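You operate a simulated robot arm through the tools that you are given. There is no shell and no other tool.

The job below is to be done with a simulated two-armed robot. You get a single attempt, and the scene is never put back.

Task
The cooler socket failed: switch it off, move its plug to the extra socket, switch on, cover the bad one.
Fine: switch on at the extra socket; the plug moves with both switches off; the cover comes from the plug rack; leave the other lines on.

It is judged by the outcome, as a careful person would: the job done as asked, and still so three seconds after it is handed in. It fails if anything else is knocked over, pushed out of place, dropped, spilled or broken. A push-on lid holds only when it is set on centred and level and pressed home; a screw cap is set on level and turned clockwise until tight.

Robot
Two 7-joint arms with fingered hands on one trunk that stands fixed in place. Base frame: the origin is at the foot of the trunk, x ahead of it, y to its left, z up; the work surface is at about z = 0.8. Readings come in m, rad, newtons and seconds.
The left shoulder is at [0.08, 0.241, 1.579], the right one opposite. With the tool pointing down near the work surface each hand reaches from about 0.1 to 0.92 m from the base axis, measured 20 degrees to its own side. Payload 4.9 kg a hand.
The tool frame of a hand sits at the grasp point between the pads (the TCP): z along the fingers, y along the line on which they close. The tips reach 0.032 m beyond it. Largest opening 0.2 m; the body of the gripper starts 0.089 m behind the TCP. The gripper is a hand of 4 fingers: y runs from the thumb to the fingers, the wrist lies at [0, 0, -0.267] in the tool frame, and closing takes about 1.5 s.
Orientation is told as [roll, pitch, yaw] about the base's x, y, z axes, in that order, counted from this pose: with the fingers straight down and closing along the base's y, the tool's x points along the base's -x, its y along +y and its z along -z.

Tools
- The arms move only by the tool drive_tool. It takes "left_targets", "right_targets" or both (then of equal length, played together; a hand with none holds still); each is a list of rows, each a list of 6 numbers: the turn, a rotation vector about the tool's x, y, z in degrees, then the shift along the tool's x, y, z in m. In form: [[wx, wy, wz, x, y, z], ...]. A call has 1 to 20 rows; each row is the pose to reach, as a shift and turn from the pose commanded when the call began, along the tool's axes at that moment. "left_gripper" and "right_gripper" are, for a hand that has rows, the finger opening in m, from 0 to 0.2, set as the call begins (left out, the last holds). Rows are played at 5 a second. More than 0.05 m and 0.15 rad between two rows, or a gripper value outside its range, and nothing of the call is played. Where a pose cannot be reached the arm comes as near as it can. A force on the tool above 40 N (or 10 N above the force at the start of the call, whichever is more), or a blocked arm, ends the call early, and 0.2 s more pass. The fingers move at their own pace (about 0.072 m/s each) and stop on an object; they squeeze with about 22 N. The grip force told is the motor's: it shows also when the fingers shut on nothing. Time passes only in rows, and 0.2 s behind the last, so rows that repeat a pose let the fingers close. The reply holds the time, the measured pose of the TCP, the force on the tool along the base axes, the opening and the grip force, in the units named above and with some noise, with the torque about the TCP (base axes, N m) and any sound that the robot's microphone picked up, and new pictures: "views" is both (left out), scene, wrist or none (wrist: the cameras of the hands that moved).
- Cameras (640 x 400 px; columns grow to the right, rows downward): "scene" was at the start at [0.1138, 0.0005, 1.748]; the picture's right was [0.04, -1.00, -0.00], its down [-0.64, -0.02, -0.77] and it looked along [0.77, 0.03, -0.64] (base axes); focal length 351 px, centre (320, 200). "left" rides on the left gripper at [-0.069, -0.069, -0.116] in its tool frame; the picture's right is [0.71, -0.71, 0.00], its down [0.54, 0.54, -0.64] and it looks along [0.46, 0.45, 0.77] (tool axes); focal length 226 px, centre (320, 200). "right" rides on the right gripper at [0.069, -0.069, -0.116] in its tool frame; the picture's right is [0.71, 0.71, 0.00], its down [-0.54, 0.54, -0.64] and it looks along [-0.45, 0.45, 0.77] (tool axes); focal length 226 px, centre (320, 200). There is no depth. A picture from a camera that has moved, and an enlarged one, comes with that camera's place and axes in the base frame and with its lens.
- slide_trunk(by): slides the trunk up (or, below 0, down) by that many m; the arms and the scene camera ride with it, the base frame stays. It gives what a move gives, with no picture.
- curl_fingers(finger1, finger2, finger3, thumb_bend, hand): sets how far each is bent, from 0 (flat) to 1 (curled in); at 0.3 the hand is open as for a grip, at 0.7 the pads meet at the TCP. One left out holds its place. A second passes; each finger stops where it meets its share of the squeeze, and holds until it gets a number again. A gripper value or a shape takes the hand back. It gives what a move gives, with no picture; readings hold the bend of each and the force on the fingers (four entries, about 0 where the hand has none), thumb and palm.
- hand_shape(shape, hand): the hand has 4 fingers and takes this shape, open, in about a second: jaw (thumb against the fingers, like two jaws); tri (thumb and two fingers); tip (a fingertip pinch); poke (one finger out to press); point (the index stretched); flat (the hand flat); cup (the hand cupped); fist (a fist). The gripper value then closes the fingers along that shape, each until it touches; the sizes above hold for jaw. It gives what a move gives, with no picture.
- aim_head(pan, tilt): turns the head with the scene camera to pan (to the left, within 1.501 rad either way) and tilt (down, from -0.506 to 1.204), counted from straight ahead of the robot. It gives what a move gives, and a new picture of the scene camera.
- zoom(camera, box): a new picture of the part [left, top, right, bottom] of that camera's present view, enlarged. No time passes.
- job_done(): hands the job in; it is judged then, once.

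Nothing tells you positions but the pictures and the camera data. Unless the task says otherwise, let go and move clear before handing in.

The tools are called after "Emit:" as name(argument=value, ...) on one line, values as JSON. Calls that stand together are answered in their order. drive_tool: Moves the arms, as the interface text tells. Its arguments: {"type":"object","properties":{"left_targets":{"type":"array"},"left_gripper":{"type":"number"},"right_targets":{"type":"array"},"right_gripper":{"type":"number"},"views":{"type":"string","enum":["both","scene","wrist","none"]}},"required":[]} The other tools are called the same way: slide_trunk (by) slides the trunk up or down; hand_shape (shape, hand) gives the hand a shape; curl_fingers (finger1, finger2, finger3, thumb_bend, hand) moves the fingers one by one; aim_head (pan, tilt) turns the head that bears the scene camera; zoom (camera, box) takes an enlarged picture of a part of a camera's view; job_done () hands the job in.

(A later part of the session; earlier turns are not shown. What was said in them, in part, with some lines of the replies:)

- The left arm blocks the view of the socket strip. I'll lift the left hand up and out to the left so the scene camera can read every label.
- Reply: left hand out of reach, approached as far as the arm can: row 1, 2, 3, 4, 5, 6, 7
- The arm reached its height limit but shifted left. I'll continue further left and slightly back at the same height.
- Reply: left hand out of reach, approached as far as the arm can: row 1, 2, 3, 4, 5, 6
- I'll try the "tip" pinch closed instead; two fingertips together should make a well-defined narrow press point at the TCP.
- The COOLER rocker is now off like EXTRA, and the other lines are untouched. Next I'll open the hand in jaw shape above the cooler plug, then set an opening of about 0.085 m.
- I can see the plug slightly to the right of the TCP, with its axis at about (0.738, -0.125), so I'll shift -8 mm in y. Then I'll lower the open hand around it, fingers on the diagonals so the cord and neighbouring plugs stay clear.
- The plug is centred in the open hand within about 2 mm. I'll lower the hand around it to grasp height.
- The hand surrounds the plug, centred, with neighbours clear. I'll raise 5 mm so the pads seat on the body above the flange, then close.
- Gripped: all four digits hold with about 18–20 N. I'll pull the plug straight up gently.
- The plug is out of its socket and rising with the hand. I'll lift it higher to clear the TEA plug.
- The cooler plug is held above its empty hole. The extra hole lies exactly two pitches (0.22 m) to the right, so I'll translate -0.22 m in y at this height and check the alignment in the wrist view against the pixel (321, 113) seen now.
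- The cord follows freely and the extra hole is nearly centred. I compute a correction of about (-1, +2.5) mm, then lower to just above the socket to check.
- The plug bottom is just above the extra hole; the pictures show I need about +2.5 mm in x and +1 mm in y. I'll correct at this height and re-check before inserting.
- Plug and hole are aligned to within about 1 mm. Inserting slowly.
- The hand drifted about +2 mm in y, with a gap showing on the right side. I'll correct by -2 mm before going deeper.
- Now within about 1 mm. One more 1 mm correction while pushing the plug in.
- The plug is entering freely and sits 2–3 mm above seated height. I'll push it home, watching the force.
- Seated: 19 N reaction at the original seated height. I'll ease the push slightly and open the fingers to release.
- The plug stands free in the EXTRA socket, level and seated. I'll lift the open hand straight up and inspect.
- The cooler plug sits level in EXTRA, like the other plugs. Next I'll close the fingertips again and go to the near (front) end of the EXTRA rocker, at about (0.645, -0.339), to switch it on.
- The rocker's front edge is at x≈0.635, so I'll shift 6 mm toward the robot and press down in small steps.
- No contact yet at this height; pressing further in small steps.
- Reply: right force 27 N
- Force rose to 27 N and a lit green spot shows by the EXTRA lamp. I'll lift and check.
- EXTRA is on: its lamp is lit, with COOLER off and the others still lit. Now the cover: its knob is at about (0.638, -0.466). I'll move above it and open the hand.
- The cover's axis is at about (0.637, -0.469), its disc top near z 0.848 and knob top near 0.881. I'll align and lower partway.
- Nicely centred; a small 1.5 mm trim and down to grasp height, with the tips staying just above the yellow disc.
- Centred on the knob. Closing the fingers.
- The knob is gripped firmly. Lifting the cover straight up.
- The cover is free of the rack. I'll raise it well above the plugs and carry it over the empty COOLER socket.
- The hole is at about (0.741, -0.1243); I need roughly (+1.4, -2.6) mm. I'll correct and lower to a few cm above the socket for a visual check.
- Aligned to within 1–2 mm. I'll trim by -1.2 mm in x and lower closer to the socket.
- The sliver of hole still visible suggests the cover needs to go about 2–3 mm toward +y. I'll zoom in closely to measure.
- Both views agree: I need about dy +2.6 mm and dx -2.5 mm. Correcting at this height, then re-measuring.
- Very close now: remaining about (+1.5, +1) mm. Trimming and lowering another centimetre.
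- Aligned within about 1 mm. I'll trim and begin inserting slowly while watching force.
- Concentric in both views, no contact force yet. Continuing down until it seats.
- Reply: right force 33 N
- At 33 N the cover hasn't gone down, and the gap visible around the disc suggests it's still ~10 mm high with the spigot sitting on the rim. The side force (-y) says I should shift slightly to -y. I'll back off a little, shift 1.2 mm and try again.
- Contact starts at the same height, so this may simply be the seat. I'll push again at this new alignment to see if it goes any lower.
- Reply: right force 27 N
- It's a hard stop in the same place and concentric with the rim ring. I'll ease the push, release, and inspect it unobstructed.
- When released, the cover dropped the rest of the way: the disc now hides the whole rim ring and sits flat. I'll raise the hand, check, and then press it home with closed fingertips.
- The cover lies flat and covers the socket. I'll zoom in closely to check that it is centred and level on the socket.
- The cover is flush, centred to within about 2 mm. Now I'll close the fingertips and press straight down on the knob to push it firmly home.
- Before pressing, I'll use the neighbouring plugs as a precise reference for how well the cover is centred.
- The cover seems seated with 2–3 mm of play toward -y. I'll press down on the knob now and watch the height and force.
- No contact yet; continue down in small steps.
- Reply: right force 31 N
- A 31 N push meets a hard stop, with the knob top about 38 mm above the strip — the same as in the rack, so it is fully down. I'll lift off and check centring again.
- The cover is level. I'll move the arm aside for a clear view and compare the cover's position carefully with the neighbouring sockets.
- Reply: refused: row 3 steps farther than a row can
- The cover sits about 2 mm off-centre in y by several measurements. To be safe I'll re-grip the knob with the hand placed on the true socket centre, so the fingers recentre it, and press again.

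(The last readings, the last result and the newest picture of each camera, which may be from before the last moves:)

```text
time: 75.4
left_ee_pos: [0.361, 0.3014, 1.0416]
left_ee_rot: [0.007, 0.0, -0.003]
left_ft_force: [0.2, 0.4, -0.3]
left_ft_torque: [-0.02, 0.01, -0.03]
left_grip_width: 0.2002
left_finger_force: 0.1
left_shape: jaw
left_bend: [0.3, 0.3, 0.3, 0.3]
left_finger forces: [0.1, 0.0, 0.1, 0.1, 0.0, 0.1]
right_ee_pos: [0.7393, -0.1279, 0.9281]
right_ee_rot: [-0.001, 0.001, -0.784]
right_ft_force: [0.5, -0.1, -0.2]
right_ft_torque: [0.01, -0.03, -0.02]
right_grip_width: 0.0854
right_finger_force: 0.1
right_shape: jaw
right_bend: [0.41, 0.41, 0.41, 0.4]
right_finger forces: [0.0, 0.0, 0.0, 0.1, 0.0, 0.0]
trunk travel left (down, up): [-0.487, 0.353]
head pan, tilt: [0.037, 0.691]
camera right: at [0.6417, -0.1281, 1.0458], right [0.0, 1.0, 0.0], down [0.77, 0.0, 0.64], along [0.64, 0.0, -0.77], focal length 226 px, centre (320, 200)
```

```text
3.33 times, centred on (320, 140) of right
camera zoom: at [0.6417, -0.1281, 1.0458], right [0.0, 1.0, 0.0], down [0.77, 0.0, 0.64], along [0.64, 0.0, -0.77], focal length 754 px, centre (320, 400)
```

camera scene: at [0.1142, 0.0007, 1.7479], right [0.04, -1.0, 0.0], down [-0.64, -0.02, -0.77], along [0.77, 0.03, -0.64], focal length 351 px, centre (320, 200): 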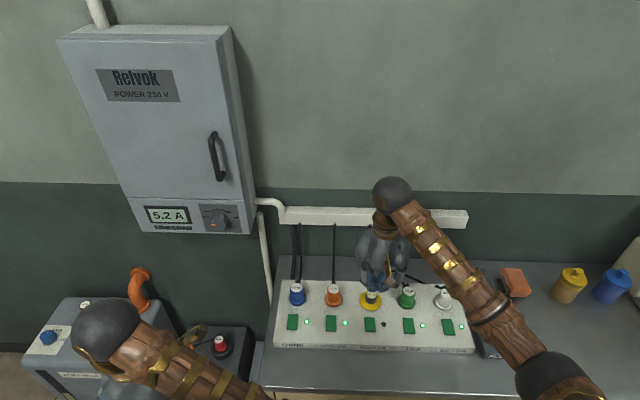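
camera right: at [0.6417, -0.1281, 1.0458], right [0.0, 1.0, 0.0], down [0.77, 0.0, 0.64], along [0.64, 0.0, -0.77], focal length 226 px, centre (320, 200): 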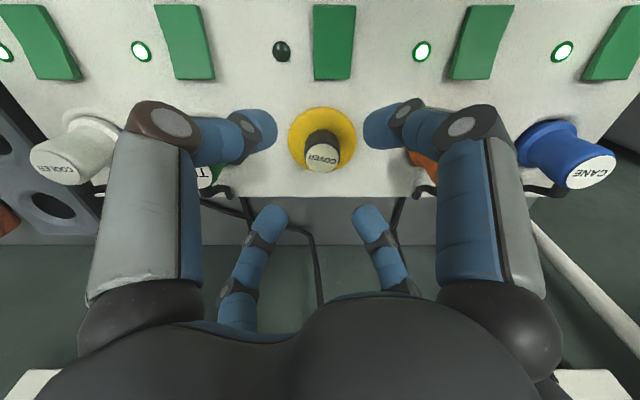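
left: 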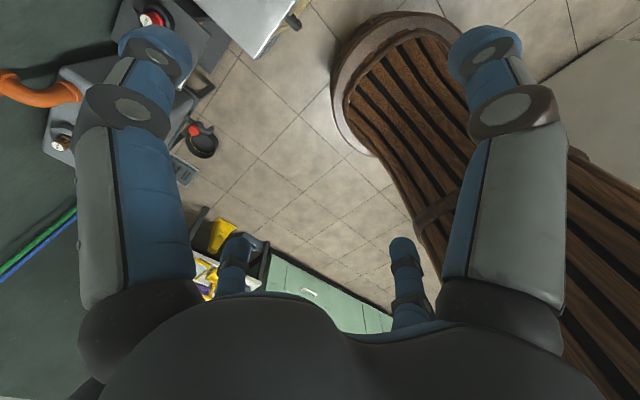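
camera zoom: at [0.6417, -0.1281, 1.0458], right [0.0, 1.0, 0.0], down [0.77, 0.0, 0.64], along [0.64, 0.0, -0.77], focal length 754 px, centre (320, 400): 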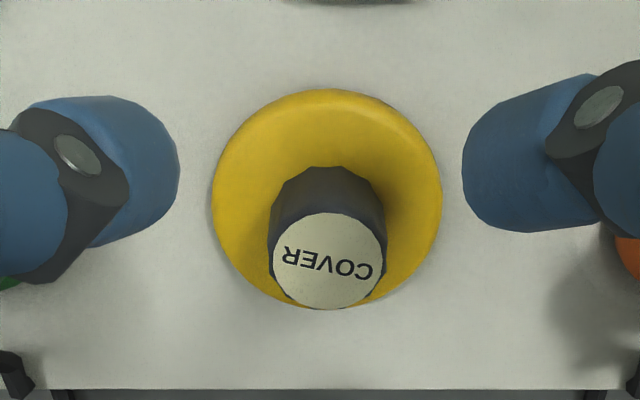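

I need to shift the hand by about +4 mm in y (and +0.7 mm in x), then lower and close on the knob.

Emit:
drive_tool(right_targets=[[0, 0, 0, 0.0023, 0.0033, 0.0], [0, 0, 0, 0.0023, 0.0033, 0.015], [0, 0, 0, 0.0023, 0.0033, 0.03], [0, 0, 0, 0.0023, 0.0033, 0.045], [0, 0, 0, 0.0023, 0.0033, 0.045], [0, 0, 0, 0.0023, 0.0033, 0.045]], views="none")

Emit:
zoom(camera="right", box=[250, 100, 390, 220])

```text
time: 76.8
left_ee_pos: [0.3598, 0.3009, 1.043]
left_ee_rot: [0.007, 0.001, -0.002]
left_ft_force: [-0.9, -0.4, 0.0]
left_ft_torque: [0.03, 0.01, -0.02]
left_grip_width: 0.1999
left_finger_force: 0.1
left_shape: jaw
left_bend: [0.3, 0.3, 0.3, 0.3]
left_finger forces: [0.1, 0.1, 0.0, 0.0, 0.0, 0.1]
right_ee_pos: [0.7395, -0.1213, 0.8832]
right_ee_rot: [0.001, 0.0, -0.784]
right_ft_force: [-0.4, 0.9, -0.3]
right_ft_torque: [-0.02, 0.0, -0.04]
right_grip_width: 0.0855
right_finger_force: 0.0
right_shape: jaw
right_bend: [0.41, 0.41, 0.41, 0.4]
right_finger forces: [0.0, 0.0, 0.0, 0.1, 0.1, 0.0]
trunk travel left (down, up): [-0.487, 0.353]
head pan, tilt: [0.037, 0.691]
```

```text
3.33 times, centred on (320, 160) of right
camera zoom: at [0.6406, -0.1215, 1.0002], right [0.0, 1.0, 0.0], down [0.77, 0.0, 0.64], along [0.64, 0.0, -0.77], focal length 754 px, centre (320, 333)
```

zoom: 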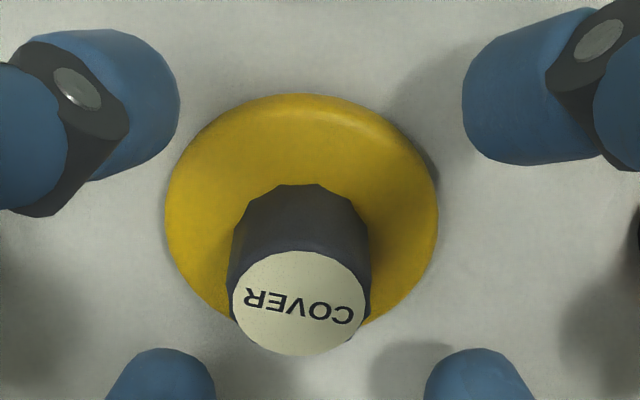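

It overshot by 2.5 mm; correcting, then closing.

Emit:
drive_tool(right_targets=[[0, 0, 0, -0.0018, -0.0018, 0.0], [0, 0, 0, -0.0018, -0.0018, 0.0015], [0, 0, 0, -0.0018, -0.0018, 0.0015], [0, 0, 0, -0.0018, -0.0018, 0.0015]], views="none")

Emit:
zoom(camera="right", box=[250, 100, 390, 220])

```text
time: 77.8
left_ee_pos: [0.3599, 0.302, 1.0423]
left_ee_rot: [0.007, -0.001, -0.001]
left_ft_force: [-0.4, 1.1, 0.4]
left_ft_torque: [0.0, -0.04, -0.01]
left_grip_width: 0.1999
left_finger_force: 0.1
left_shape: jaw
left_bend: [0.3, 0.3, 0.3, 0.3]
left_finger forces: [0.0, 0.1, 0.0, 0.0, 0.0, 0.1]
right_ee_pos: [0.739, -0.1242, 0.8824]
right_ee_rot: [0.001, -0.002, -0.783]
right_ft_force: [-0.5, 0.2, -1.3]
right_ft_torque: [0.01, -0.02, -0.04]
right_grip_width: 0.0853
right_finger_force: 0.1
right_shape: jaw
right_bend: [0.41, 0.41, 0.41, 0.4]
right_finger forces: [0.1, 0.1, 0.1, 0.1, 0.0, 0.0]
trunk travel left (down, up): [-0.487, 0.353]
head pan, tilt: [0.037, 0.691]
```

```text
3.33 times, centred on (320, 160) of right
camera zoom: at [0.6409, -0.1243, 0.9991], right [0.0, 1.0, 0.0], down [0.77, 0.0, 0.64], along [0.64, 0.0, -0.77], focal length 754 px, centre (320, 333)
```

zoom: 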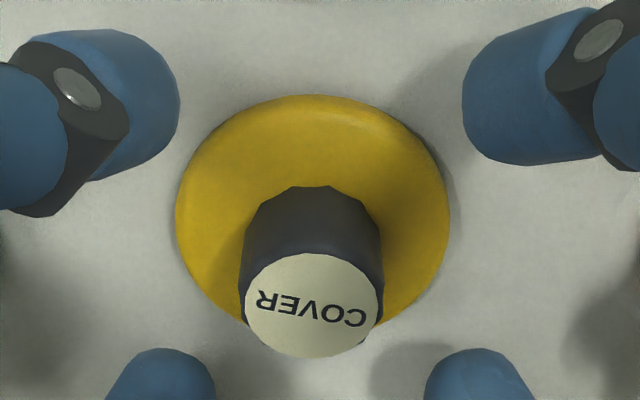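

The hand is on the socket centre now. Closing on the knob.

Emit:
drive_tool(right_targets=[[0, 0, 0, 0, 0, 0], [0, 0, 0, 0, 0, 0], [0, 0, 0, 0, 0, 0], [0, 0, 0, 0, 0, 0], [0, 0, 0, 0, 0, 0], [0, 0, 0, 0, 0, 0], [0, 0, 0, 0, 0, 0]], right_gripper=0.0, views="none")

Emit:
zoom(camera="right", box=[250, 100, 390, 220])

Emit:
zoom(camera="scene", box=[345, 280, 395, 315])

```text
time: 79.4
left_ee_pos: [0.3603, 0.3016, 1.0415]
left_ee_rot: [0.008, 0.0, -0.001]
left_ft_force: [-0.6, 0.2, -0.2]
left_ft_torque: [-0.02, 0.0, 0.02]
left_grip_width: 0.1999
left_finger_force: 0.1
left_shape: jaw
left_bend: [0.3, 0.3, 0.3, 0.3]
left_finger forces: [0.0, 0.0, 0.0, 0.0, 0.1, 0.1]
right_ee_pos: [0.7386, -0.1249, 0.8816]
right_ee_rot: [0.0, 0.0, -0.785]
right_ft_force: [1.2, -0.1, -0.4]
right_ft_torque: [-0.01, -0.02, 0.01]
right_grip_width: 0.0262
right_finger_force: 22.3
right_shape: jaw
right_bend: [0.77, 0.59, 0.59, 0.59]
right_finger forces: [19.4, 20.0, 19.1, 0.0, 18.7, 0.0]
trunk travel left (down, up): [-0.487, 0.353]
head pan, tilt: [0.037, 0.691]
```

```text
3.33 times, centred on (320, 160) of right
camera zoom: at [0.641, -0.1242, 0.9991], right [0.0, 1.0, 0.0], down [0.77, 0.0, 0.64], along [0.64, 0.0, -0.77], focal length 754 px, centre (320, 333)
```

zoom: 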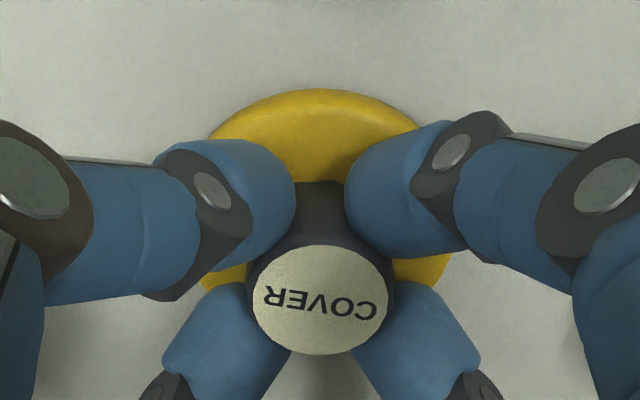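

```text
11.43 times, centred on (370, 298) of scene
camera zoom: at [0.114, 0.0008, 1.7479], right [0.04, -1.0, 0.0], down [-0.64, -0.02, -0.77], along [0.77, 0.03, -0.64], focal length 4011 px, centre (-251, -914)
```

zoom: 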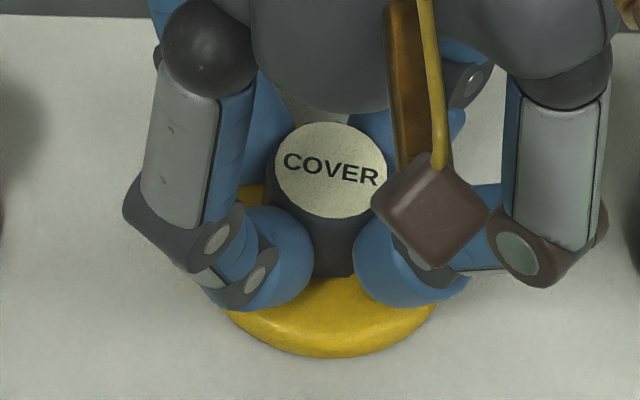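

The knob moved with the fingers, so the cover is recentred in y. It needs about +2 mm in x; I'll slide it gently and then press down.

Emit:
drive_tool(right_targets=[[0, 0, 0, -0.0007, 0.0007, 0.0], [0, 0, 0, -0.0014, 0.0014, 0.0], [0, 0, 0, -0.0014, 0.0014, 0.0]], views="none")

Emit:
zoom(camera="right", box=[250, 100, 390, 220])

Emit:
zoom(camera="scene", box=[345, 280, 395, 315])

```text
time: 80.2
left_ee_pos: [0.3601, 0.3029, 1.0416]
left_ee_rot: [0.007, 0.002, -0.001]
left_ft_force: [0.0, 0.4, -0.7]
left_ft_torque: [-0.03, -0.05, 0.01]
left_grip_width: 0.1999
left_finger_force: 0.2
left_shape: jaw
left_bend: [0.3, 0.3, 0.3, 0.3]
left_finger forces: [0.1, 0.0, 0.0, 0.0, 0.0, 0.0]
right_ee_pos: [0.7393, -0.125, 0.8834]
right_ee_rot: [0.001, -0.001, -0.782]
right_ft_force: [-0.7, 0.5, -1.0]
right_ft_torque: [0.02, 0.01, 0.0]
right_grip_width: 0.0263
right_finger_force: 22.0
right_shape: jaw
right_bend: [0.77, 0.59, 0.59, 0.59]
right_finger forces: [19.4, 19.7, 19.0, 0.0, 19.0, 0.0]
trunk travel left (down, up): [-0.487, 0.353]
head pan, tilt: [0.037, 0.691]
```

```text
3.33 times, centred on (320, 160) of right
camera zoom: at [0.6419, -0.124, 0.9995], right [0.0, 1.0, 0.0], down [0.77, 0.0, 0.64], along [0.64, 0.0, -0.77], focal length 754 px, centre (320, 333)
```

zoom: 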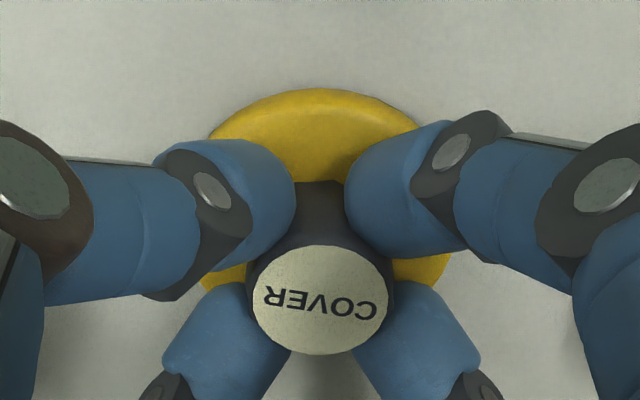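

```text
11.43 times, centred on (370, 298) of scene
camera zoom: at [0.1139, 0.0007, 1.7479], right [0.04, -1.0, 0.0], down [-0.64, -0.02, -0.77], along [0.77, 0.03, -0.64], focal length 4011 px, centre (-251, -914)
```

zoom: 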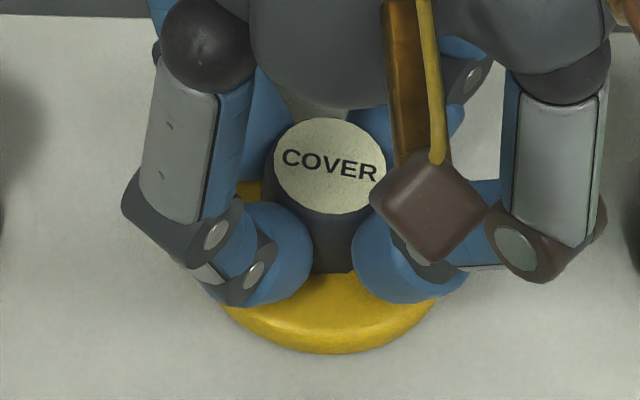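

The cover slides freely with the hand and is now centred within about 1 mm. Pressing it home with the grip.

Emit:
drive_tool(right_targets=[[0, 0, 0, 0, 0, 0.002], [0, 0, 0, 0, 0, 0.004], [0, 0, 0, 0, 0, 0.006], [0, 0, 0, 0, 0, 0.006]], views="none")

Emit:
zoom(camera="scene", box=[345, 280, 395, 315])

Emit:
zoom(camera="right", box=[250, 100, 390, 220])

```text
time: 81.2
left_ee_pos: [0.3574, 0.302, 1.0426]
left_ee_rot: [0.006, -0.002, -0.002]
left_ft_force: [0.7, 0.2, -0.2]
left_ft_torque: [0.0, 0.01, -0.01]
left_grip_width: 0.1999
left_finger_force: 0.1
left_shape: jaw
left_bend: [0.3, 0.3, 0.3, 0.3]
left_finger forces: [0.0, 0.0, 0.1, 0.0, 0.1, 0.0]
right_ee_pos: [0.7412, -0.1236, 0.8795]
right_ee_rot: [0.003, -0.004, -0.786]
right_ft_force: [1.7, -3.5, 22.6]
right_ft_torque: [-0.05, 0.03, 0.04]
right_grip_width: 0.0269
right_finger_force: 22.1
right_shape: jaw
right_bend: [0.77, 0.59, 0.59, 0.59]
right_finger forces: [23.6, 23.4, 22.6, 0.0, 23.0, 0.1]
trunk travel left (down, up): [-0.487, 0.353]
head pan, tilt: [0.037, 0.691]
```

```text
11.43 times, centred on (370, 298) of scene
camera zoom: at [0.1112, 0.0008, 1.7484], right [0.04, -1.0, 0.0], down [-0.64, -0.02, -0.77], along [0.77, 0.03, -0.64], focal length 4011 px, centre (-251, -914)
```

zoom: 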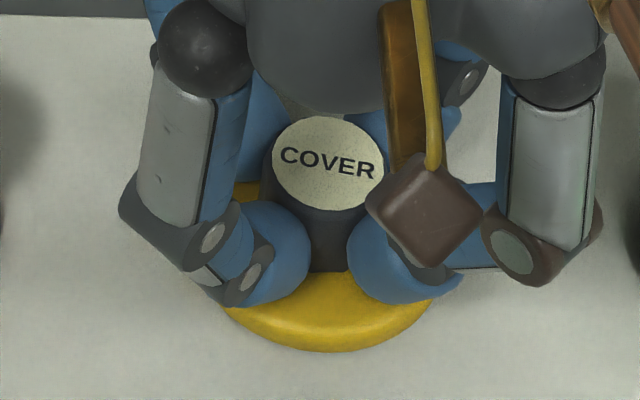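

```text
3.33 times, centred on (320, 160) of right
camera zoom: at [0.6423, -0.1238, 0.9962], right [0.0, 1.0, 0.0], down [0.76, 0.0, 0.65], along [0.65, 0.0, -0.76], focal length 754 px, centre (320, 333)
```

zoom: 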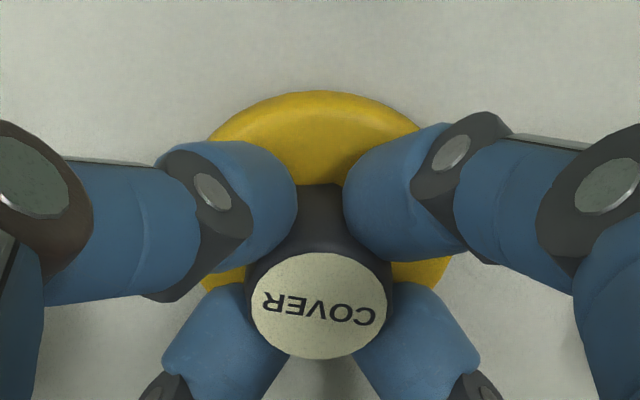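

Seated against a hard stop with 23 N. Easing and releasing gently.

Emit:
drive_tool(right_targets=[[0, 0, 0, 0, 0, -0.003], [0, 0, 0, 0, 0, -0.0045], [0, 0, 0, 0, 0, -0.0045]], views="none")

Emit:
drive_tool(right_targets=[[0, 0, 0, 0, 0, 0], [0, 0, 0, 0, 0, 0], [0, 0, 0, 0, 0, 0], [0, 0, 0, 0, 0, 0], [0, 0, 0, 0, 0, 0]], right_gripper=0.09, views="none")

Emit:
zoom(camera="right", box=[250, 100, 390, 220])

Emit:
zoom(camera="scene", box=[345, 280, 395, 315])

```text
time: 82.0
left_ee_pos: [0.3594, 0.3007, 1.0427]
left_ee_rot: [0.006, 0.001, -0.002]
left_ft_force: [-0.1, -0.1, -1.0]
left_ft_torque: [0.01, -0.03, -0.02]
left_grip_width: 0.2001
left_finger_force: 0.2
left_shape: jaw
left_bend: [0.3, 0.3, 0.3, 0.3]
left_finger forces: [0.1, 0.0, 0.1, 0.0, 0.0, 0.0]
right_ee_pos: [0.7394, -0.1233, 0.8811]
right_ee_rot: [-0.002, 0.001, -0.783]
right_ft_force: [0.7, -1.0, 5.0]
right_ft_torque: [-0.06, 0.01, -0.02]
right_grip_width: 0.0268
right_finger_force: 22.5
right_shape: jaw
right_bend: [0.77, 0.59, 0.59, 0.59]
right_finger forces: [22.6, 22.2, 21.1, 0.0, 21.6, 0.1]
trunk travel left (down, up): [-0.487, 0.353]
head pan, tilt: [0.037, 0.691]
```

```text
time: 83.2
left_ee_pos: [0.3614, 0.303, 1.0415]
left_ee_rot: [0.007, -0.001, -0.002]
left_ft_force: [0.9, -0.4, 0.3]
left_ft_torque: [0.01, 0.01, -0.01]
left_grip_width: 0.2001
left_finger_force: 0.0
left_shape: jaw
left_bend: [0.3, 0.3, 0.3, 0.3]
left_finger forces: [0.0, 0.1, 0.0, 0.1, 0.0, 0.1]
right_ee_pos: [0.7418, -0.124, 0.8812]
right_ee_rot: [-0.001, 0.0, -0.783]
right_ft_force: [-0.4, -0.3, 0.2]
right_ft_torque: [0.01, -0.02, 0.01]
right_grip_width: 0.0896
right_finger_force: 0.1
right_shape: jaw
right_bend: [0.4, 0.4, 0.4, 0.38]
right_finger forces: [0.0, 0.0, 0.0, 0.0, 0.0, 0.0]
trunk travel left (down, up): [-0.487, 0.353]
head pan, tilt: [0.037, 0.691]
```

```text
3.33 times, centred on (320, 160) of right
camera zoom: at [0.6429, -0.1231, 0.9981], right [0.0, 1.0, 0.0], down [0.77, 0.0, 0.64], along [0.64, 0.0, -0.77], focal length 754 px, centre (320, 333)
```

zoom: 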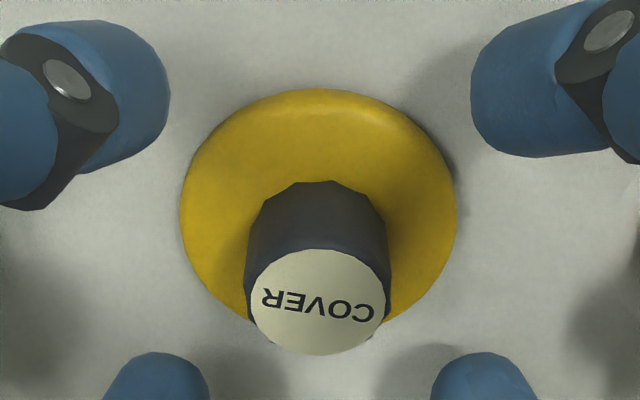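

```text
11.43 times, centred on (370, 298) of scene
camera zoom: at [0.1137, 0.0008, 1.748], right [0.04, -1.0, 0.0], down [-0.64, -0.02, -0.77], along [0.77, 0.03, -0.64], focal length 4011 px, centre (-251, -914)
```

zoom: 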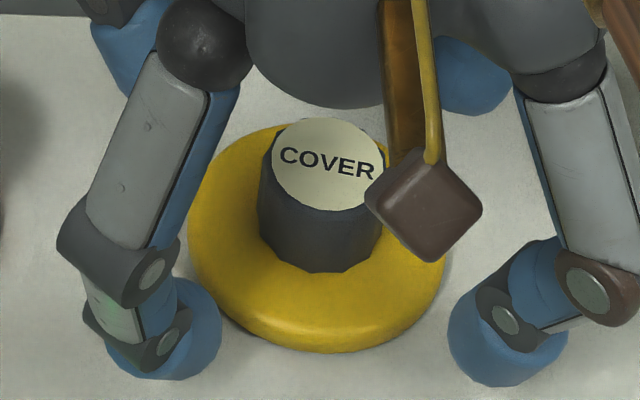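

The cover is now centred within about 1 mm and flush. I'll lift, close the fingertips and give one more firm central press on the knob to be sure it's home.

Emit:
drive_tool(right_targets=[[0, 0, 0, 0, 0, -0.02], [0, 0, 0, 0, 0, -0.05], [0, 0, 0, 0, 0, -0.08], [0, 0, 0, 0, 0, -0.08]], views="none")

Emit:
curl_fingers(hand="right", finger1=0.7, finger2=0.7, finger3=0.7, thumb_bend=0.7)

Emit:
drive_tool(right_targets=[[0, 0, 0, 0, 0, 0.02], [0, 0, 0, 0, 0, 0.04], [0, 0, 0, 0, 0, 0.048], [0, 0, 0, 0, 0, 0.048]], views="none")

Emit:
zoom(camera="right", box=[250, 80, 390, 200])

```text
time: 84.2
left_ee_pos: [0.3603, 0.3011, 1.0418]
left_ee_rot: [0.008, -0.001, 0.0]
left_ft_force: [-0.3, 0.6, 0.0]
left_ft_torque: [0.02, 0.0, 0.03]
left_grip_width: 0.2002
left_finger_force: 0.1
left_shape: jaw
left_bend: [0.3, 0.3, 0.3, 0.3]
left_finger forces: [0.0, 0.1, 0.0, 0.0, 0.1, 0.1]
right_ee_pos: [0.7408, -0.1226, 0.9617]
right_ee_rot: [0.0, 0.0, -0.783]
right_ft_force: [0.3, 0.1, 0.0]
right_ft_torque: [-0.02, -0.02, 0.01]
right_grip_width: 0.0896
right_finger_force: 0.1
right_shape: jaw
right_bend: [0.4, 0.4, 0.4, 0.38]
right_finger forces: [0.0, 0.1, 0.0, 0.0, 0.1, 0.0]
trunk travel left (down, up): [-0.487, 0.353]
head pan, tilt: [0.037, 0.691]
```

```text
time: 85.2
left_ee_pos: [0.3594, 0.3021, 1.0426]
left_ee_rot: [0.007, -0.002, -0.001]
left_ft_force: [0.6, 1.3, 0.4]
left_ft_torque: [0.01, 0.01, 0.0]
left_grip_width: 0.1998
left_finger_force: 0.0
left_shape: jaw
left_bend: [0.3, 0.3, 0.3, 0.3]
left_finger forces: [0.1, 0.0, 0.0, 0.0, 0.0, 0.0]
right_ee_pos: [0.7412, -0.1236, 0.9618]
right_ee_rot: [0.001, -0.001, -0.784]
right_ft_force: [0.5, 0.0, -0.7]
right_ft_torque: [0.0, -0.03, 0.04]
right_grip_width: 0.0022
right_finger_force: 0.1
right_shape: fingers
right_bend: [0.69, 0.69, 0.69, 0.69]
right_finger forces: [0.1, 0.1, 0.1, 0.0, 0.0, 0.1]
trunk travel left (down, up): [-0.487, 0.353]
head pan, tilt: [0.037, 0.691]
```

```text
time: 86.2
left_ee_pos: [0.361, 0.3024, 1.0428]
left_ee_rot: [0.007, -0.001, -0.002]
left_ft_force: [1.1, 0.2, -0.1]
left_ft_torque: [0.02, 0.01, 0.0]
left_grip_width: 0.2003
left_finger_force: 0.1
left_shape: jaw
left_bend: [0.3, 0.3, 0.3, 0.3]
left_finger forces: [0.1, 0.0, 0.0, 0.0, 0.1, 0.0]
right_ee_pos: [0.7411, -0.1223, 0.9131]
right_ee_rot: [-0.001, 0.0, -0.783]
right_ft_force: [0.0, 0.2, -0.2]
right_ft_torque: [-0.01, -0.02, -0.01]
right_grip_width: 0.0022
right_finger_force: 0.1
right_shape: fingers
right_bend: [0.69, 0.69, 0.69, 0.69]
right_finger forces: [0.0, 0.0, 0.1, 0.1, 0.0, 0.1]
trunk travel left (down, up): [-0.487, 0.353]
head pan, tilt: [0.037, 0.691]
```

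```text
3.33 times, centred on (320, 140) of right
camera zoom: at [0.6423, -0.1227, 1.0298], right [0.0, 1.0, 0.0], down [0.77, 0.0, 0.64], along [0.64, 0.0, -0.77], focal length 754 px, centre (320, 400)
```

zoom: 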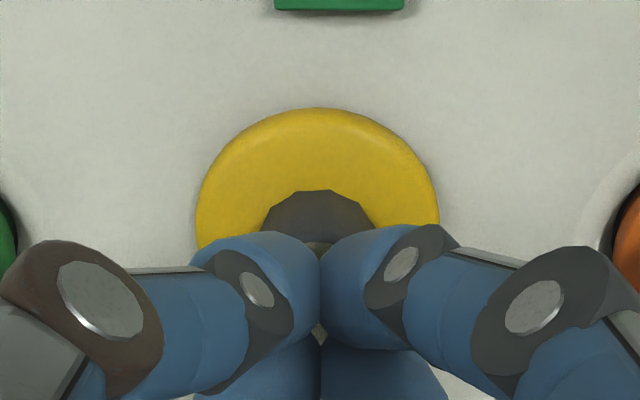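

Hovering 9 mm above the knob, centred. Pressing.

Emit:
drive_tool(right_targets=[[0, 0, 0, 0, 0, 0.005], [0, 0, 0, 0, 0, 0.009], [0, 0, 0, 0, 0, 0.012], [0, 0, 0, 0, 0, 0.0145], [0, 0, 0, 0, 0, 0.0145]], views="none")

Emit:
drive_tool(right_targets=[[0, 0, 0, 0, 0, -0.01], [0, 0, 0, 0, 0, -0.04], [0, 0, 0, 0, 0, -0.08], [0, 0, 0, 0, 0, -0.12], [0, 0, 0, 0, 0, -0.14]], views="none")

Emit:
zoom(camera="scene", box=[310, 275, 430, 335])

Emit:
zoom(camera="right", box=[200, 60, 440, 180])

```text
time: 87.4
left_ee_pos: [0.3579, 0.3021, 1.043]
left_ee_rot: [0.007, -0.003, -0.003]
left_ft_force: [0.8, -0.6, -0.6]
left_ft_torque: [0.01, -0.02, -0.02]
left_grip_width: 0.2001
left_finger_force: 0.1
left_shape: jaw
left_bend: [0.3, 0.3, 0.3, 0.3]
left_finger forces: [0.0, 0.0, 0.1, 0.0, 0.0, 0.0]
right_ee_pos: [0.7394, -0.1235, 0.9033]
right_ee_rot: [0.005, -0.004, -0.783]
right_ft_force: [0.9, 3.0, 31.8]
right_ft_torque: [0.12, 0.03, 0.0]
right_grip_width: 0.0019
right_finger_force: 21.8
right_shape: fingers
right_bend: [0.69, 0.69, 0.69, 0.69]
right_finger forces: [10.1, 14.4, 6.5, 0.0, 12.4, 0.0]
trunk travel left (down, up): [-0.487, 0.353]
head pan, tilt: [0.037, 0.691]
```

```text
time: 88.6
left_ee_pos: [0.3602, 0.3018, 1.0427]
left_ee_rot: [0.007, 0.0, -0.002]
left_ft_force: [0.0, -1.1, 0.1]
left_ft_torque: [0.04, -0.03, -0.02]
left_grip_width: 0.1999
left_finger_force: 0.1
left_shape: jaw
left_bend: [0.3, 0.3, 0.3, 0.3]
left_finger forces: [0.0, 0.0, 0.0, 0.0, 0.0, 0.0]
right_ee_pos: [0.7382, -0.1244, 1.0419]
right_ee_rot: [-0.003, -0.001, -0.785]
right_ft_force: [-0.1, -0.4, -0.7]
right_ft_torque: [-0.05, 0.0, 0.02]
right_grip_width: 0.0021
right_finger_force: 0.1
right_shape: fingers
right_bend: [0.69, 0.69, 0.69, 0.69]
right_finger forces: [0.0, 0.0, 0.1, 0.1, 0.0, 0.0]
trunk travel left (down, up): [-0.487, 0.353]
head pan, tilt: [0.037, 0.691]
```

```text
5.33 times, centred on (370, 305) of scene
camera zoom: at [0.1133, 0.0001, 1.7479], right [0.04, -1.0, 0.0], down [-0.64, -0.02, -0.77], along [0.77, 0.03, -0.64], focal length 1872 px, centre (53, -360)
```

zoom: 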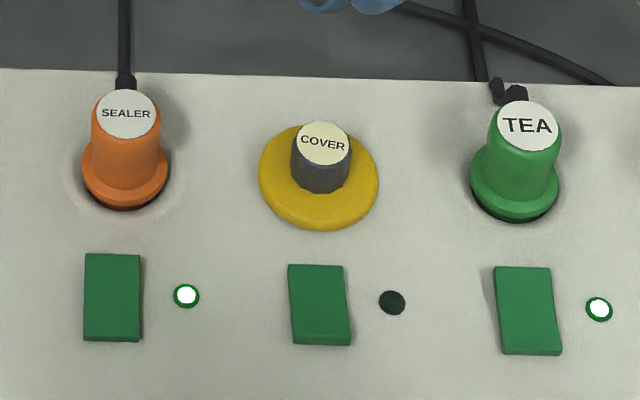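

```text
2.67 times, centred on (320, 120) of right
camera zoom: at [0.6409, -0.1227, 1.1585], right [0.0, 1.0, 0.0], down [0.77, 0.0, 0.64], along [0.64, 0.0, -0.77], focal length 603 px, centre (320, 413)
```

zoom: 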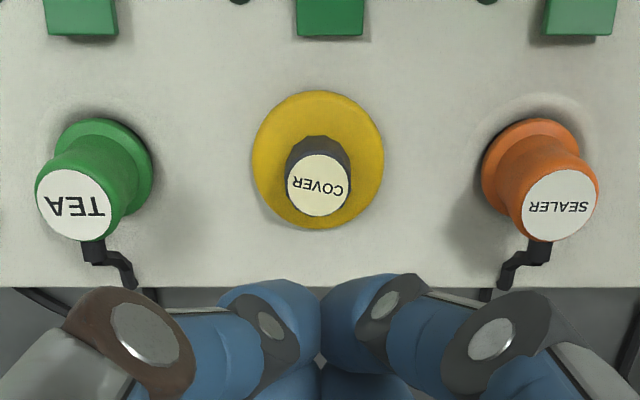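

The cover is now centred between its neighbours, level and pressed home. I'll move the right arm clear and do a final check of everything.

Emit:
drive_tool(right_targets=[[0, 0, 0, 0.025, -0.025, -0.02], [0, 0, 0, 0.05, -0.05, -0.04], [0, 0, 0, 0.03, -0.09, -0.05], [0, 0, 0, 0.0, -0.125, -0.06], [0, 0, 0, -0.03, -0.155, -0.06], [0, 0, 0, -0.06, -0.185, -0.06], [0, 0, 0, -0.09, -0.215, -0.06], [0, 0, 0, -0.12, -0.245, -0.06], [0, 0, 0, -0.15, -0.275, -0.06]], views="both")

Emit:
zoom(camera="scene", box=[265, 260, 525, 365])

Emit:
zoom(camera="scene", box=[400, 265, 480, 345])

Emit:
zoom(camera="scene", box=[340, 270, 430, 345])

```text
time: 90.6
left_ee_pos: [0.3596, 0.3009, 1.043]
left_ee_rot: [0.008, 0.0, -0.001]
left_ft_force: [-0.1, 0.4, 0.5]
left_ft_torque: [0.05, -0.01, -0.02]
left_grip_width: 0.1998
left_finger_force: 0.0
left_shape: jaw
left_bend: [0.3, 0.3, 0.3, 0.3]
left_finger forces: [0.1, 0.0, 0.0, 0.1, 0.0, 0.1]
right_ee_pos: [0.6503, -0.4273, 1.0981]
right_ee_rot: [0.001, 0.0, -0.783]
right_ft_force: [0.2, 0.8, 0.6]
right_ft_torque: [0.05, 0.0, -0.01]
right_grip_width: 0.002
right_finger_force: 0.1
right_shape: fingers
right_bend: [0.69, 0.69, 0.69, 0.69]
right_finger forces: [0.0, 0.1, 0.1, 0.0, 0.0, 0.1]
trunk travel left (down, up): [-0.487, 0.353]
head pan, tilt: [0.037, 0.691]
camera scene: at [0.1137, -0.0006, 1.748], right [0.04, -1.0, 0.0], down [-0.64, -0.02, -0.77], along [0.77, 0.03, -0.64], focal length 351 px, centre (320, 200)
camera right: at [0.5527, -0.4271, 1.2149], right [0.0, 1.0, 0.0], down [0.77, 0.0, 0.64], along [0.64, 0.0, -0.77], focal length 226 px, centre (320, 200)
```

scene: 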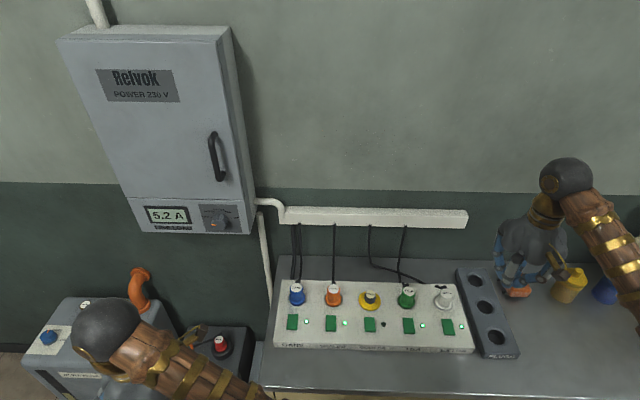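
right: 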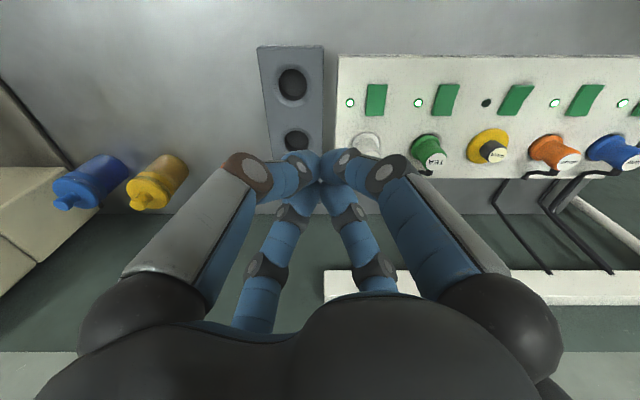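

```text
2.46 times, centred on (395, 312) of scene
camera zoom: at [0.1137, -0.0006, 1.748], right [0.04, -1.0, 0.0], down [-0.64, -0.02, -0.77], along [0.77, 0.03, -0.64], focal length 864 px, centre (135, -77)
```

zoom: 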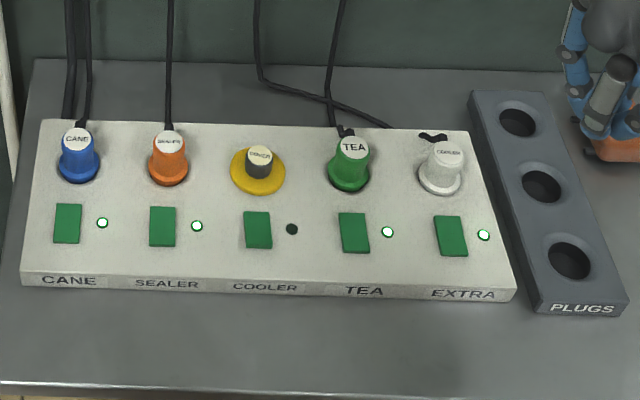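

```text
5.00 times, centred on (440, 305) of scene
camera zoom: at [0.1137, -0.0006, 1.748], right [0.04, -1.0, 0.0], down [-0.64, -0.02, -0.77], along [0.77, 0.03, -0.64], focal length 1755 px, centre (-280, -325)
```

zoom: 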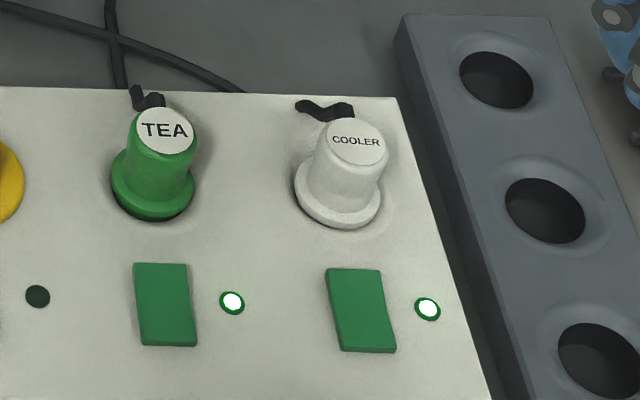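

```text
5.33 times, centred on (385, 308) of scene
camera zoom: at [0.1137, -0.0006, 1.748], right [0.04, -1.0, 0.0], down [-0.64, -0.02, -0.77], along [0.77, 0.03, -0.64], focal length 1872 px, centre (-27, -373)
```

zoom: 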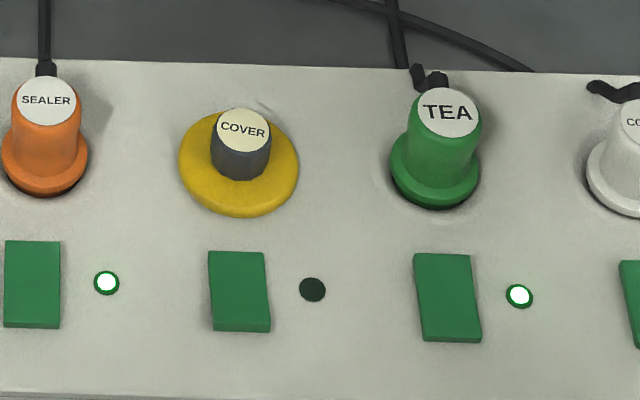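

Everything looks right: CANE, SEALER, TEA and EXTRA lit, COOLER off and covered. I want one closer look at how the cooler plug sits in EXTRA compared with the TEA plug.

Emit:
drive_tool(right_targets=[[0, 0, 0, 0.0262, 0.0226, 0.0], [0, 0, 0, 0.0524, 0.0453, 0.0], [0, 0, 0, 0.0785, 0.0679, 0.01], [0, 0, 0, 0.1047, 0.0905, 0.02], [0, 0, 0, 0.13, 0.0652, 0.03], [0, 0, 0, 0.13, 0.0652, 0.03]], views="wrist")

Emit:
zoom(camera="right", box=[220, 60, 420, 180])

```text
time: 92.0
left_ee_pos: [0.3597, 0.3021, 1.0422]
left_ee_rot: [0.005, 0.0, -0.003]
left_ft_force: [-0.3, 0.0, -0.1]
left_ft_torque: [0.02, 0.04, 0.0]
left_grip_width: 0.2
left_finger_force: 0.0
left_shape: jaw
left_bend: [0.3, 0.3, 0.3, 0.3]
left_finger forces: [0.0, 0.0, 0.1, 0.1, 0.0, 0.1]
right_ee_pos: [0.6066, -0.2856, 1.0685]
right_ee_rot: [-0.001, 0.0, -0.784]
right_ft_force: [-0.5, -0.1, -0.8]
right_ft_torque: [-0.01, 0.01, -0.01]
right_grip_width: 0.0022
right_finger_force: 0.0
right_shape: fingers
right_bend: [0.69, 0.69, 0.69, 0.69]
right_finger forces: [0.1, 0.0, 0.1, 0.0, 0.1, 0.1]
trunk travel left (down, up): [-0.487, 0.353]
head pan, tilt: [0.037, 0.691]
camera right: at [0.5089, -0.2849, 1.1854], right [0.0, 1.0, 0.0], down [0.77, 0.0, 0.64], along [0.64, 0.0, -0.77], focal length 226 px, centre (320, 200)
```

right: 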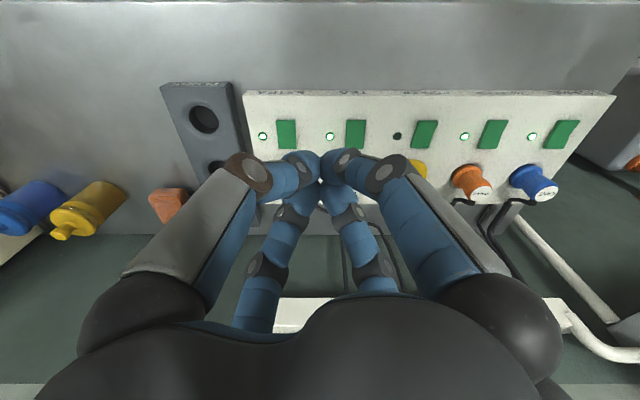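

```text
3.20 times, centred on (320, 120) of right
camera zoom: at [0.5089, -0.2849, 1.1854], right [0.0, 1.0, 0.0], down [0.77, 0.0, 0.64], along [0.64, 0.0, -0.77], focal length 723 px, centre (320, 456)
```

zoom: 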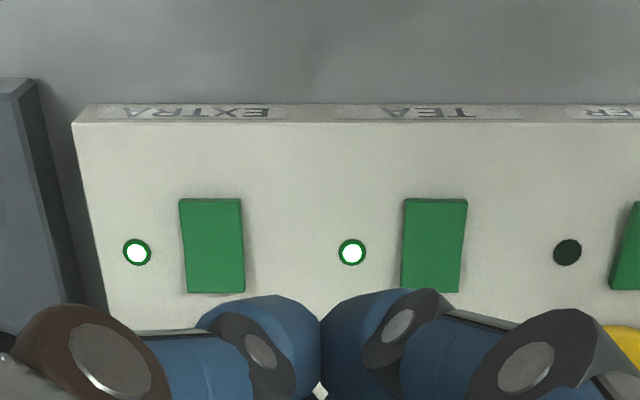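

The plugs are hidden behind my fingers from here; I'll move the hand forward (staying high) so the camera sees both plugs.

Emit:
drive_tool(right_targets=[[0, 0, 0, -0.0232, 0.0221, -0.01], [0, 0, 0, -0.0463, 0.0442, -0.01], [0, 0, 0, -0.0695, 0.0663, 0.0], [0, 0, 0, -0.0926, 0.0884, 0.01], [0, 0, 0, -0.0926, 0.0884, 0.01]], views="wrist")

Emit:
zoom(camera="right", box=[220, 50, 420, 170])

```text
time: 93.2
left_ee_pos: [0.3599, 0.3022, 1.0416]
left_ee_rot: [0.008, 0.0, -0.002]
left_ft_force: [0.8, 0.4, -0.3]
left_ft_torque: [-0.02, -0.02, 0.02]
left_grip_width: 0.2
left_finger_force: 0.1
left_shape: jaw
left_bend: [0.3, 0.3, 0.3, 0.3]
left_finger forces: [0.1, 0.0, 0.0, 0.1, 0.1, 0.1]
right_ee_pos: [0.7366, -0.2883, 1.0603]
right_ee_rot: [-0.002, 0.0, -0.786]
right_ft_force: [-0.1, 0.3, -0.4]
right_ft_torque: [0.02, -0.01, -0.01]
right_grip_width: 0.0022
right_finger_force: 0.1
right_shape: fingers
right_bend: [0.69, 0.69, 0.69, 0.69]
right_finger forces: [0.1, 0.0, 0.1, 0.1, 0.0, 0.0]
trunk travel left (down, up): [-0.487, 0.353]
head pan, tilt: [0.037, 0.691]
camera right: at [0.6388, -0.288, 1.1763], right [0.0, 1.0, 0.0], down [0.77, 0.0, 0.64], along [0.64, 0.0, -0.77], focal length 226 px, centre (320, 200)
```

right: 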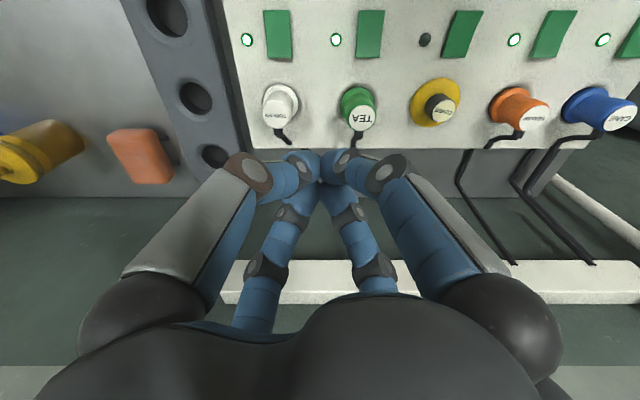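

```text
3.20 times, centred on (320, 110) of right
camera zoom: at [0.6388, -0.288, 1.1763], right [0.0, 1.0, 0.0], down [0.77, 0.0, 0.64], along [0.64, 0.0, -0.77], focal length 723 px, centre (320, 488)
```

zoom: 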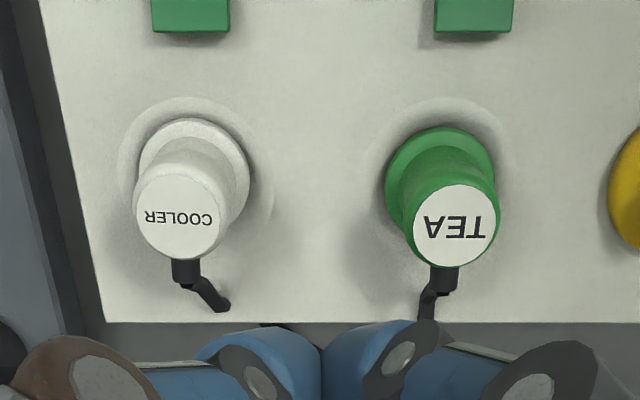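

I'll zoom closer on both plugs from this symmetric viewpoint to compare seat height and centring.

Emit:
zoom(camera="right", box=[250, 70, 320, 150])

Emit:
zoom(camera="right", box=[322, 70, 392, 150])

Emit:
zoom(camera="scene", box=[425, 275, 465, 315])

Emit:
zoom(camera="scene", box=[387, 273, 427, 313])

```text
5.00 times, centred on (285, 110) of right
camera zoom: at [0.6388, -0.288, 1.1763], right [0.0, 1.0, 0.0], down [0.77, 0.0, 0.64], along [0.64, 0.0, -0.77], focal length 1130 px, centre (495, 650)
```

zoom: 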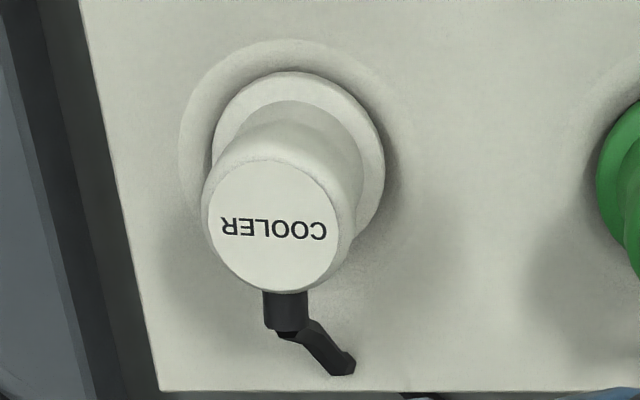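

```text
5.00 times, centred on (357, 110) of right
camera zoom: at [0.6388, -0.288, 1.1763], right [0.0, 1.0, 0.0], down [0.77, 0.0, 0.64], along [0.64, 0.0, -0.77], focal length 1130 px, centre (135, 650)
```

zoom: 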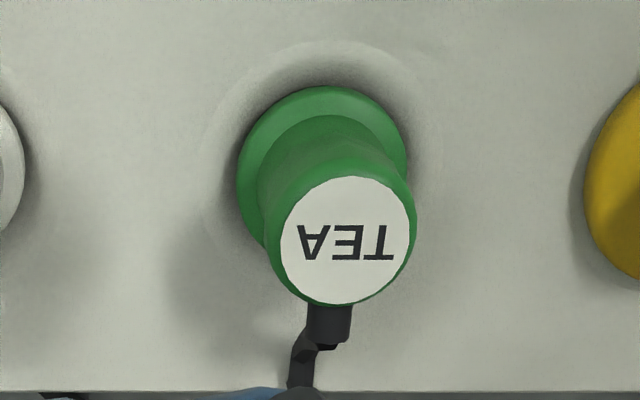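

```text
10.00 times, centred on (445, 295) of scene
camera zoom: at [0.1131, 0.0003, 1.748], right [0.04, -1.0, 0.0], down [-0.64, -0.02, -0.77], along [0.77, 0.03, -0.64], focal length 3510 px, centre (-930, -750)
```

zoom: 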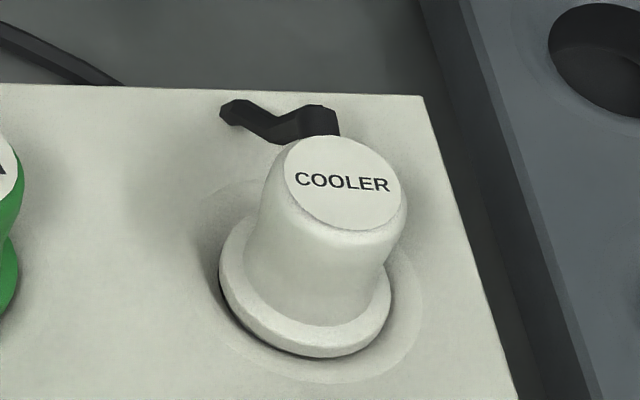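

```text
10.00 times, centred on (407, 293) of scene
camera zoom: at [0.1131, 0.0003, 1.748], right [0.04, -1.0, 0.0], down [-0.64, -0.02, -0.77], along [0.77, 0.03, -0.64], focal length 3510 px, centre (-550, -730)
```

zoom: 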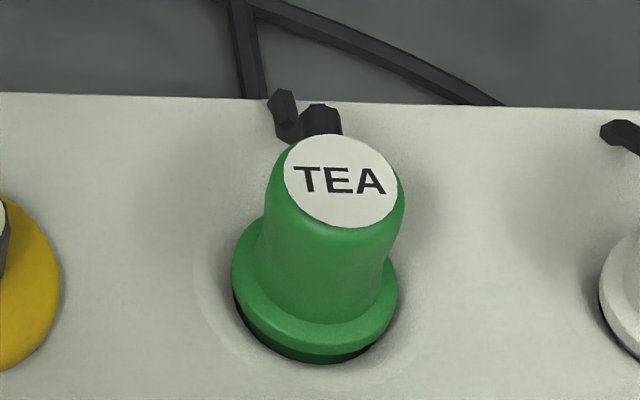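

Both viewpoints agree: the cooler plug sits at the same depth as TEA, level, inside the EXTRA socket (about 3 mm of play toward the front), so it is seated. I'll retract the arm clear and take a last look before handing in.

Emit:
drive_tool(right_targets=[[0, 0, 0, 0.0, 0.0, -0.03], [0, 0, 0, 0.0, -0.04, -0.04], [0, 0, 0, 0.0, -0.08, -0.05], [0, 0, 0, -0.01, -0.12, -0.05], [0, 0, 0, -0.03, -0.155, -0.05], [0, 0, 0, -0.05, -0.19, -0.05]], views="both")

Emit:
zoom(camera="scene", box=[265, 260, 525, 365])

Emit:
zoom(camera="scene", box=[120, 190, 260, 240])

```text
time: 94.6
left_ee_pos: [0.3599, 0.3014, 1.0429]
left_ee_rot: [0.007, -0.002, -0.002]
left_ft_force: [0.4, -0.6, 0.2]
left_ft_torque: [0.04, 0.01, -0.01]
left_grip_width: 0.2
left_finger_force: 0.1
left_shape: jaw
left_bend: [0.3, 0.3, 0.3, 0.3]
left_finger forces: [0.1, 0.0, 0.1, 0.0, 0.0, 0.0]
right_ee_pos: [0.6354, -0.4572, 1.1105]
right_ee_rot: [0.0, 0.001, -0.785]
right_ft_force: [0.0, -0.8, 0.1]
right_ft_torque: [0.0, 0.0, 0.03]
right_grip_width: 0.0021
right_finger_force: 0.1
right_shape: fingers
right_bend: [0.69, 0.69, 0.69, 0.69]
right_finger forces: [0.1, 0.0, 0.0, 0.0, 0.0, 0.0]
trunk travel left (down, up): [-0.487, 0.353]
head pan, tilt: [0.037, 0.691]
camera scene: at [0.1127, -0.0009, 1.748], right [0.04, -1.0, 0.0], down [-0.64, -0.02, -0.77], along [0.77, 0.03, -0.64], focal length 351 px, centre (320, 200)
camera right: at [0.5378, -0.4566, 1.2275], right [0.0, 1.0, 0.0], down [0.77, 0.0, 0.64], along [0.64, 0.0, -0.77], focal length 226 px, centre (320, 200)
```

scene: 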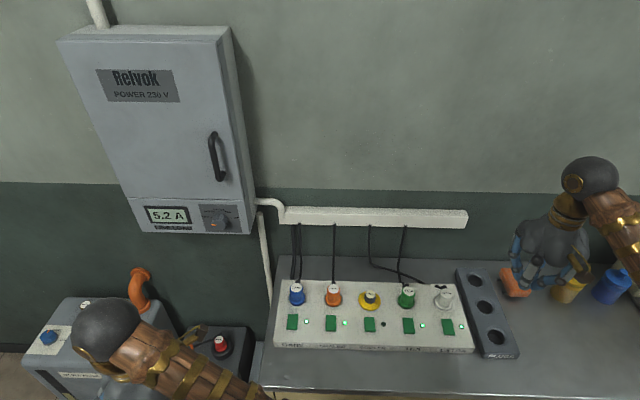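
right: 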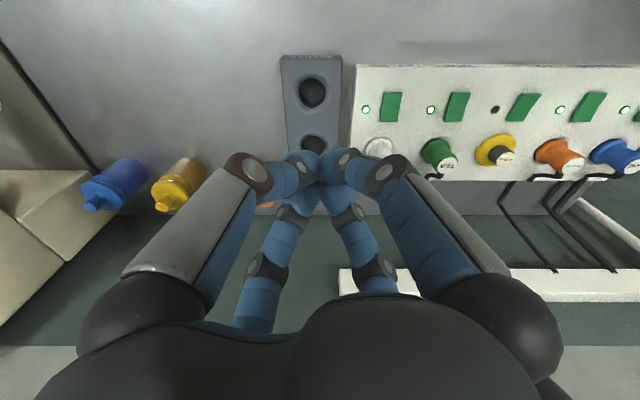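

```text
2.46 times, centred on (395, 312) of scene
camera zoom: at [0.1127, -0.0009, 1.748], right [0.04, -1.0, 0.0], down [-0.64, -0.02, -0.77], along [0.77, 0.03, -0.64], focal length 864 px, centre (135, -77)
```

zoom: 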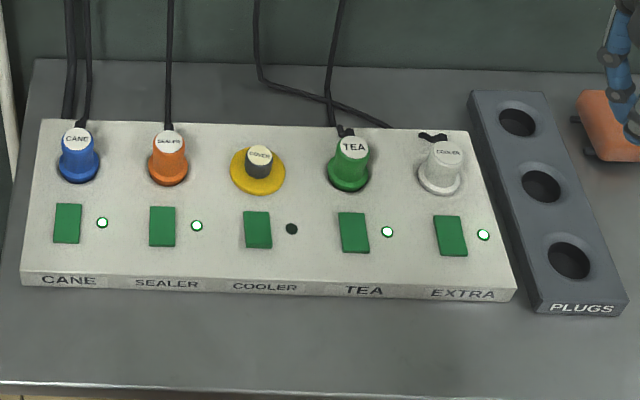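

```text
4.57 times, centred on (190, 215) of scene
camera zoom: at [0.1127, -0.0009, 1.748], right [0.04, -1.0, 0.0], down [-0.64, -0.02, -0.77], along [0.77, 0.03, -0.64], focal length 1604 px, centre (914, 131)
```

zoom: 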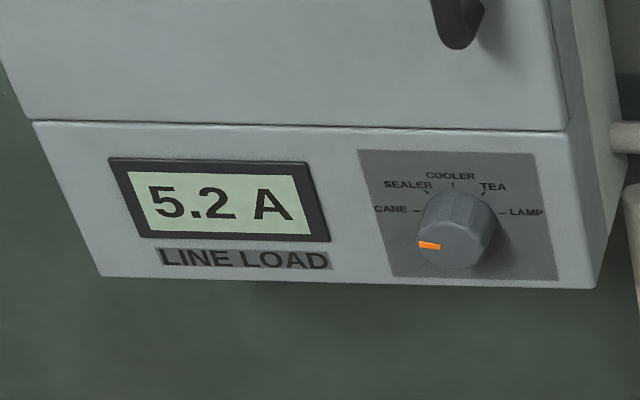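

The final state is as asked:
- The cooler plug is in EXTRA, which is switched on with its lamp lit.
- COOLER is off and its socket is covered with the cover from the plug rack.
- CANE, SEALER and TEA are still on.
- Both arms are clear and nothing else has moved.

Handing in.

Emit:
job_done()

```text
The job is handed in.
```

The cooler's plug is now in the EXTRA socket, which is switched on with its lamp lit. The failed COOLER socket is off and covered with the cover from the plug rack.

- **Order of work:** I switched COOLER off before pulling the plug, and EXTRA stayed off until the plug was in, so the plug moved with both switches off.
- **Other lines:** CANE, SEALER and TEA stayed on; their lamps are lit.
- **Plug seating:** the plug is level and at the same depth as the TEA plug. It sits about 3 mm towards the front of the socket. I left it there, because moving it would have meant handling it with EXTRA on.
- **Cover:** on the first try it caught on the rim and dropped in, slightly off-centre, when I let go. I recentred it to within about 1 mm and pressed it down to a hard stop. Before I recentred it, it could slide slightly in the socket, and I haven't checked since whether it still does.

I did not use the line-load selector on the cabinet, so I have not confirmed that the cooler is drawing current from EXTRA.

Both arms are clear, and I saw nothing else knocked over or moved.
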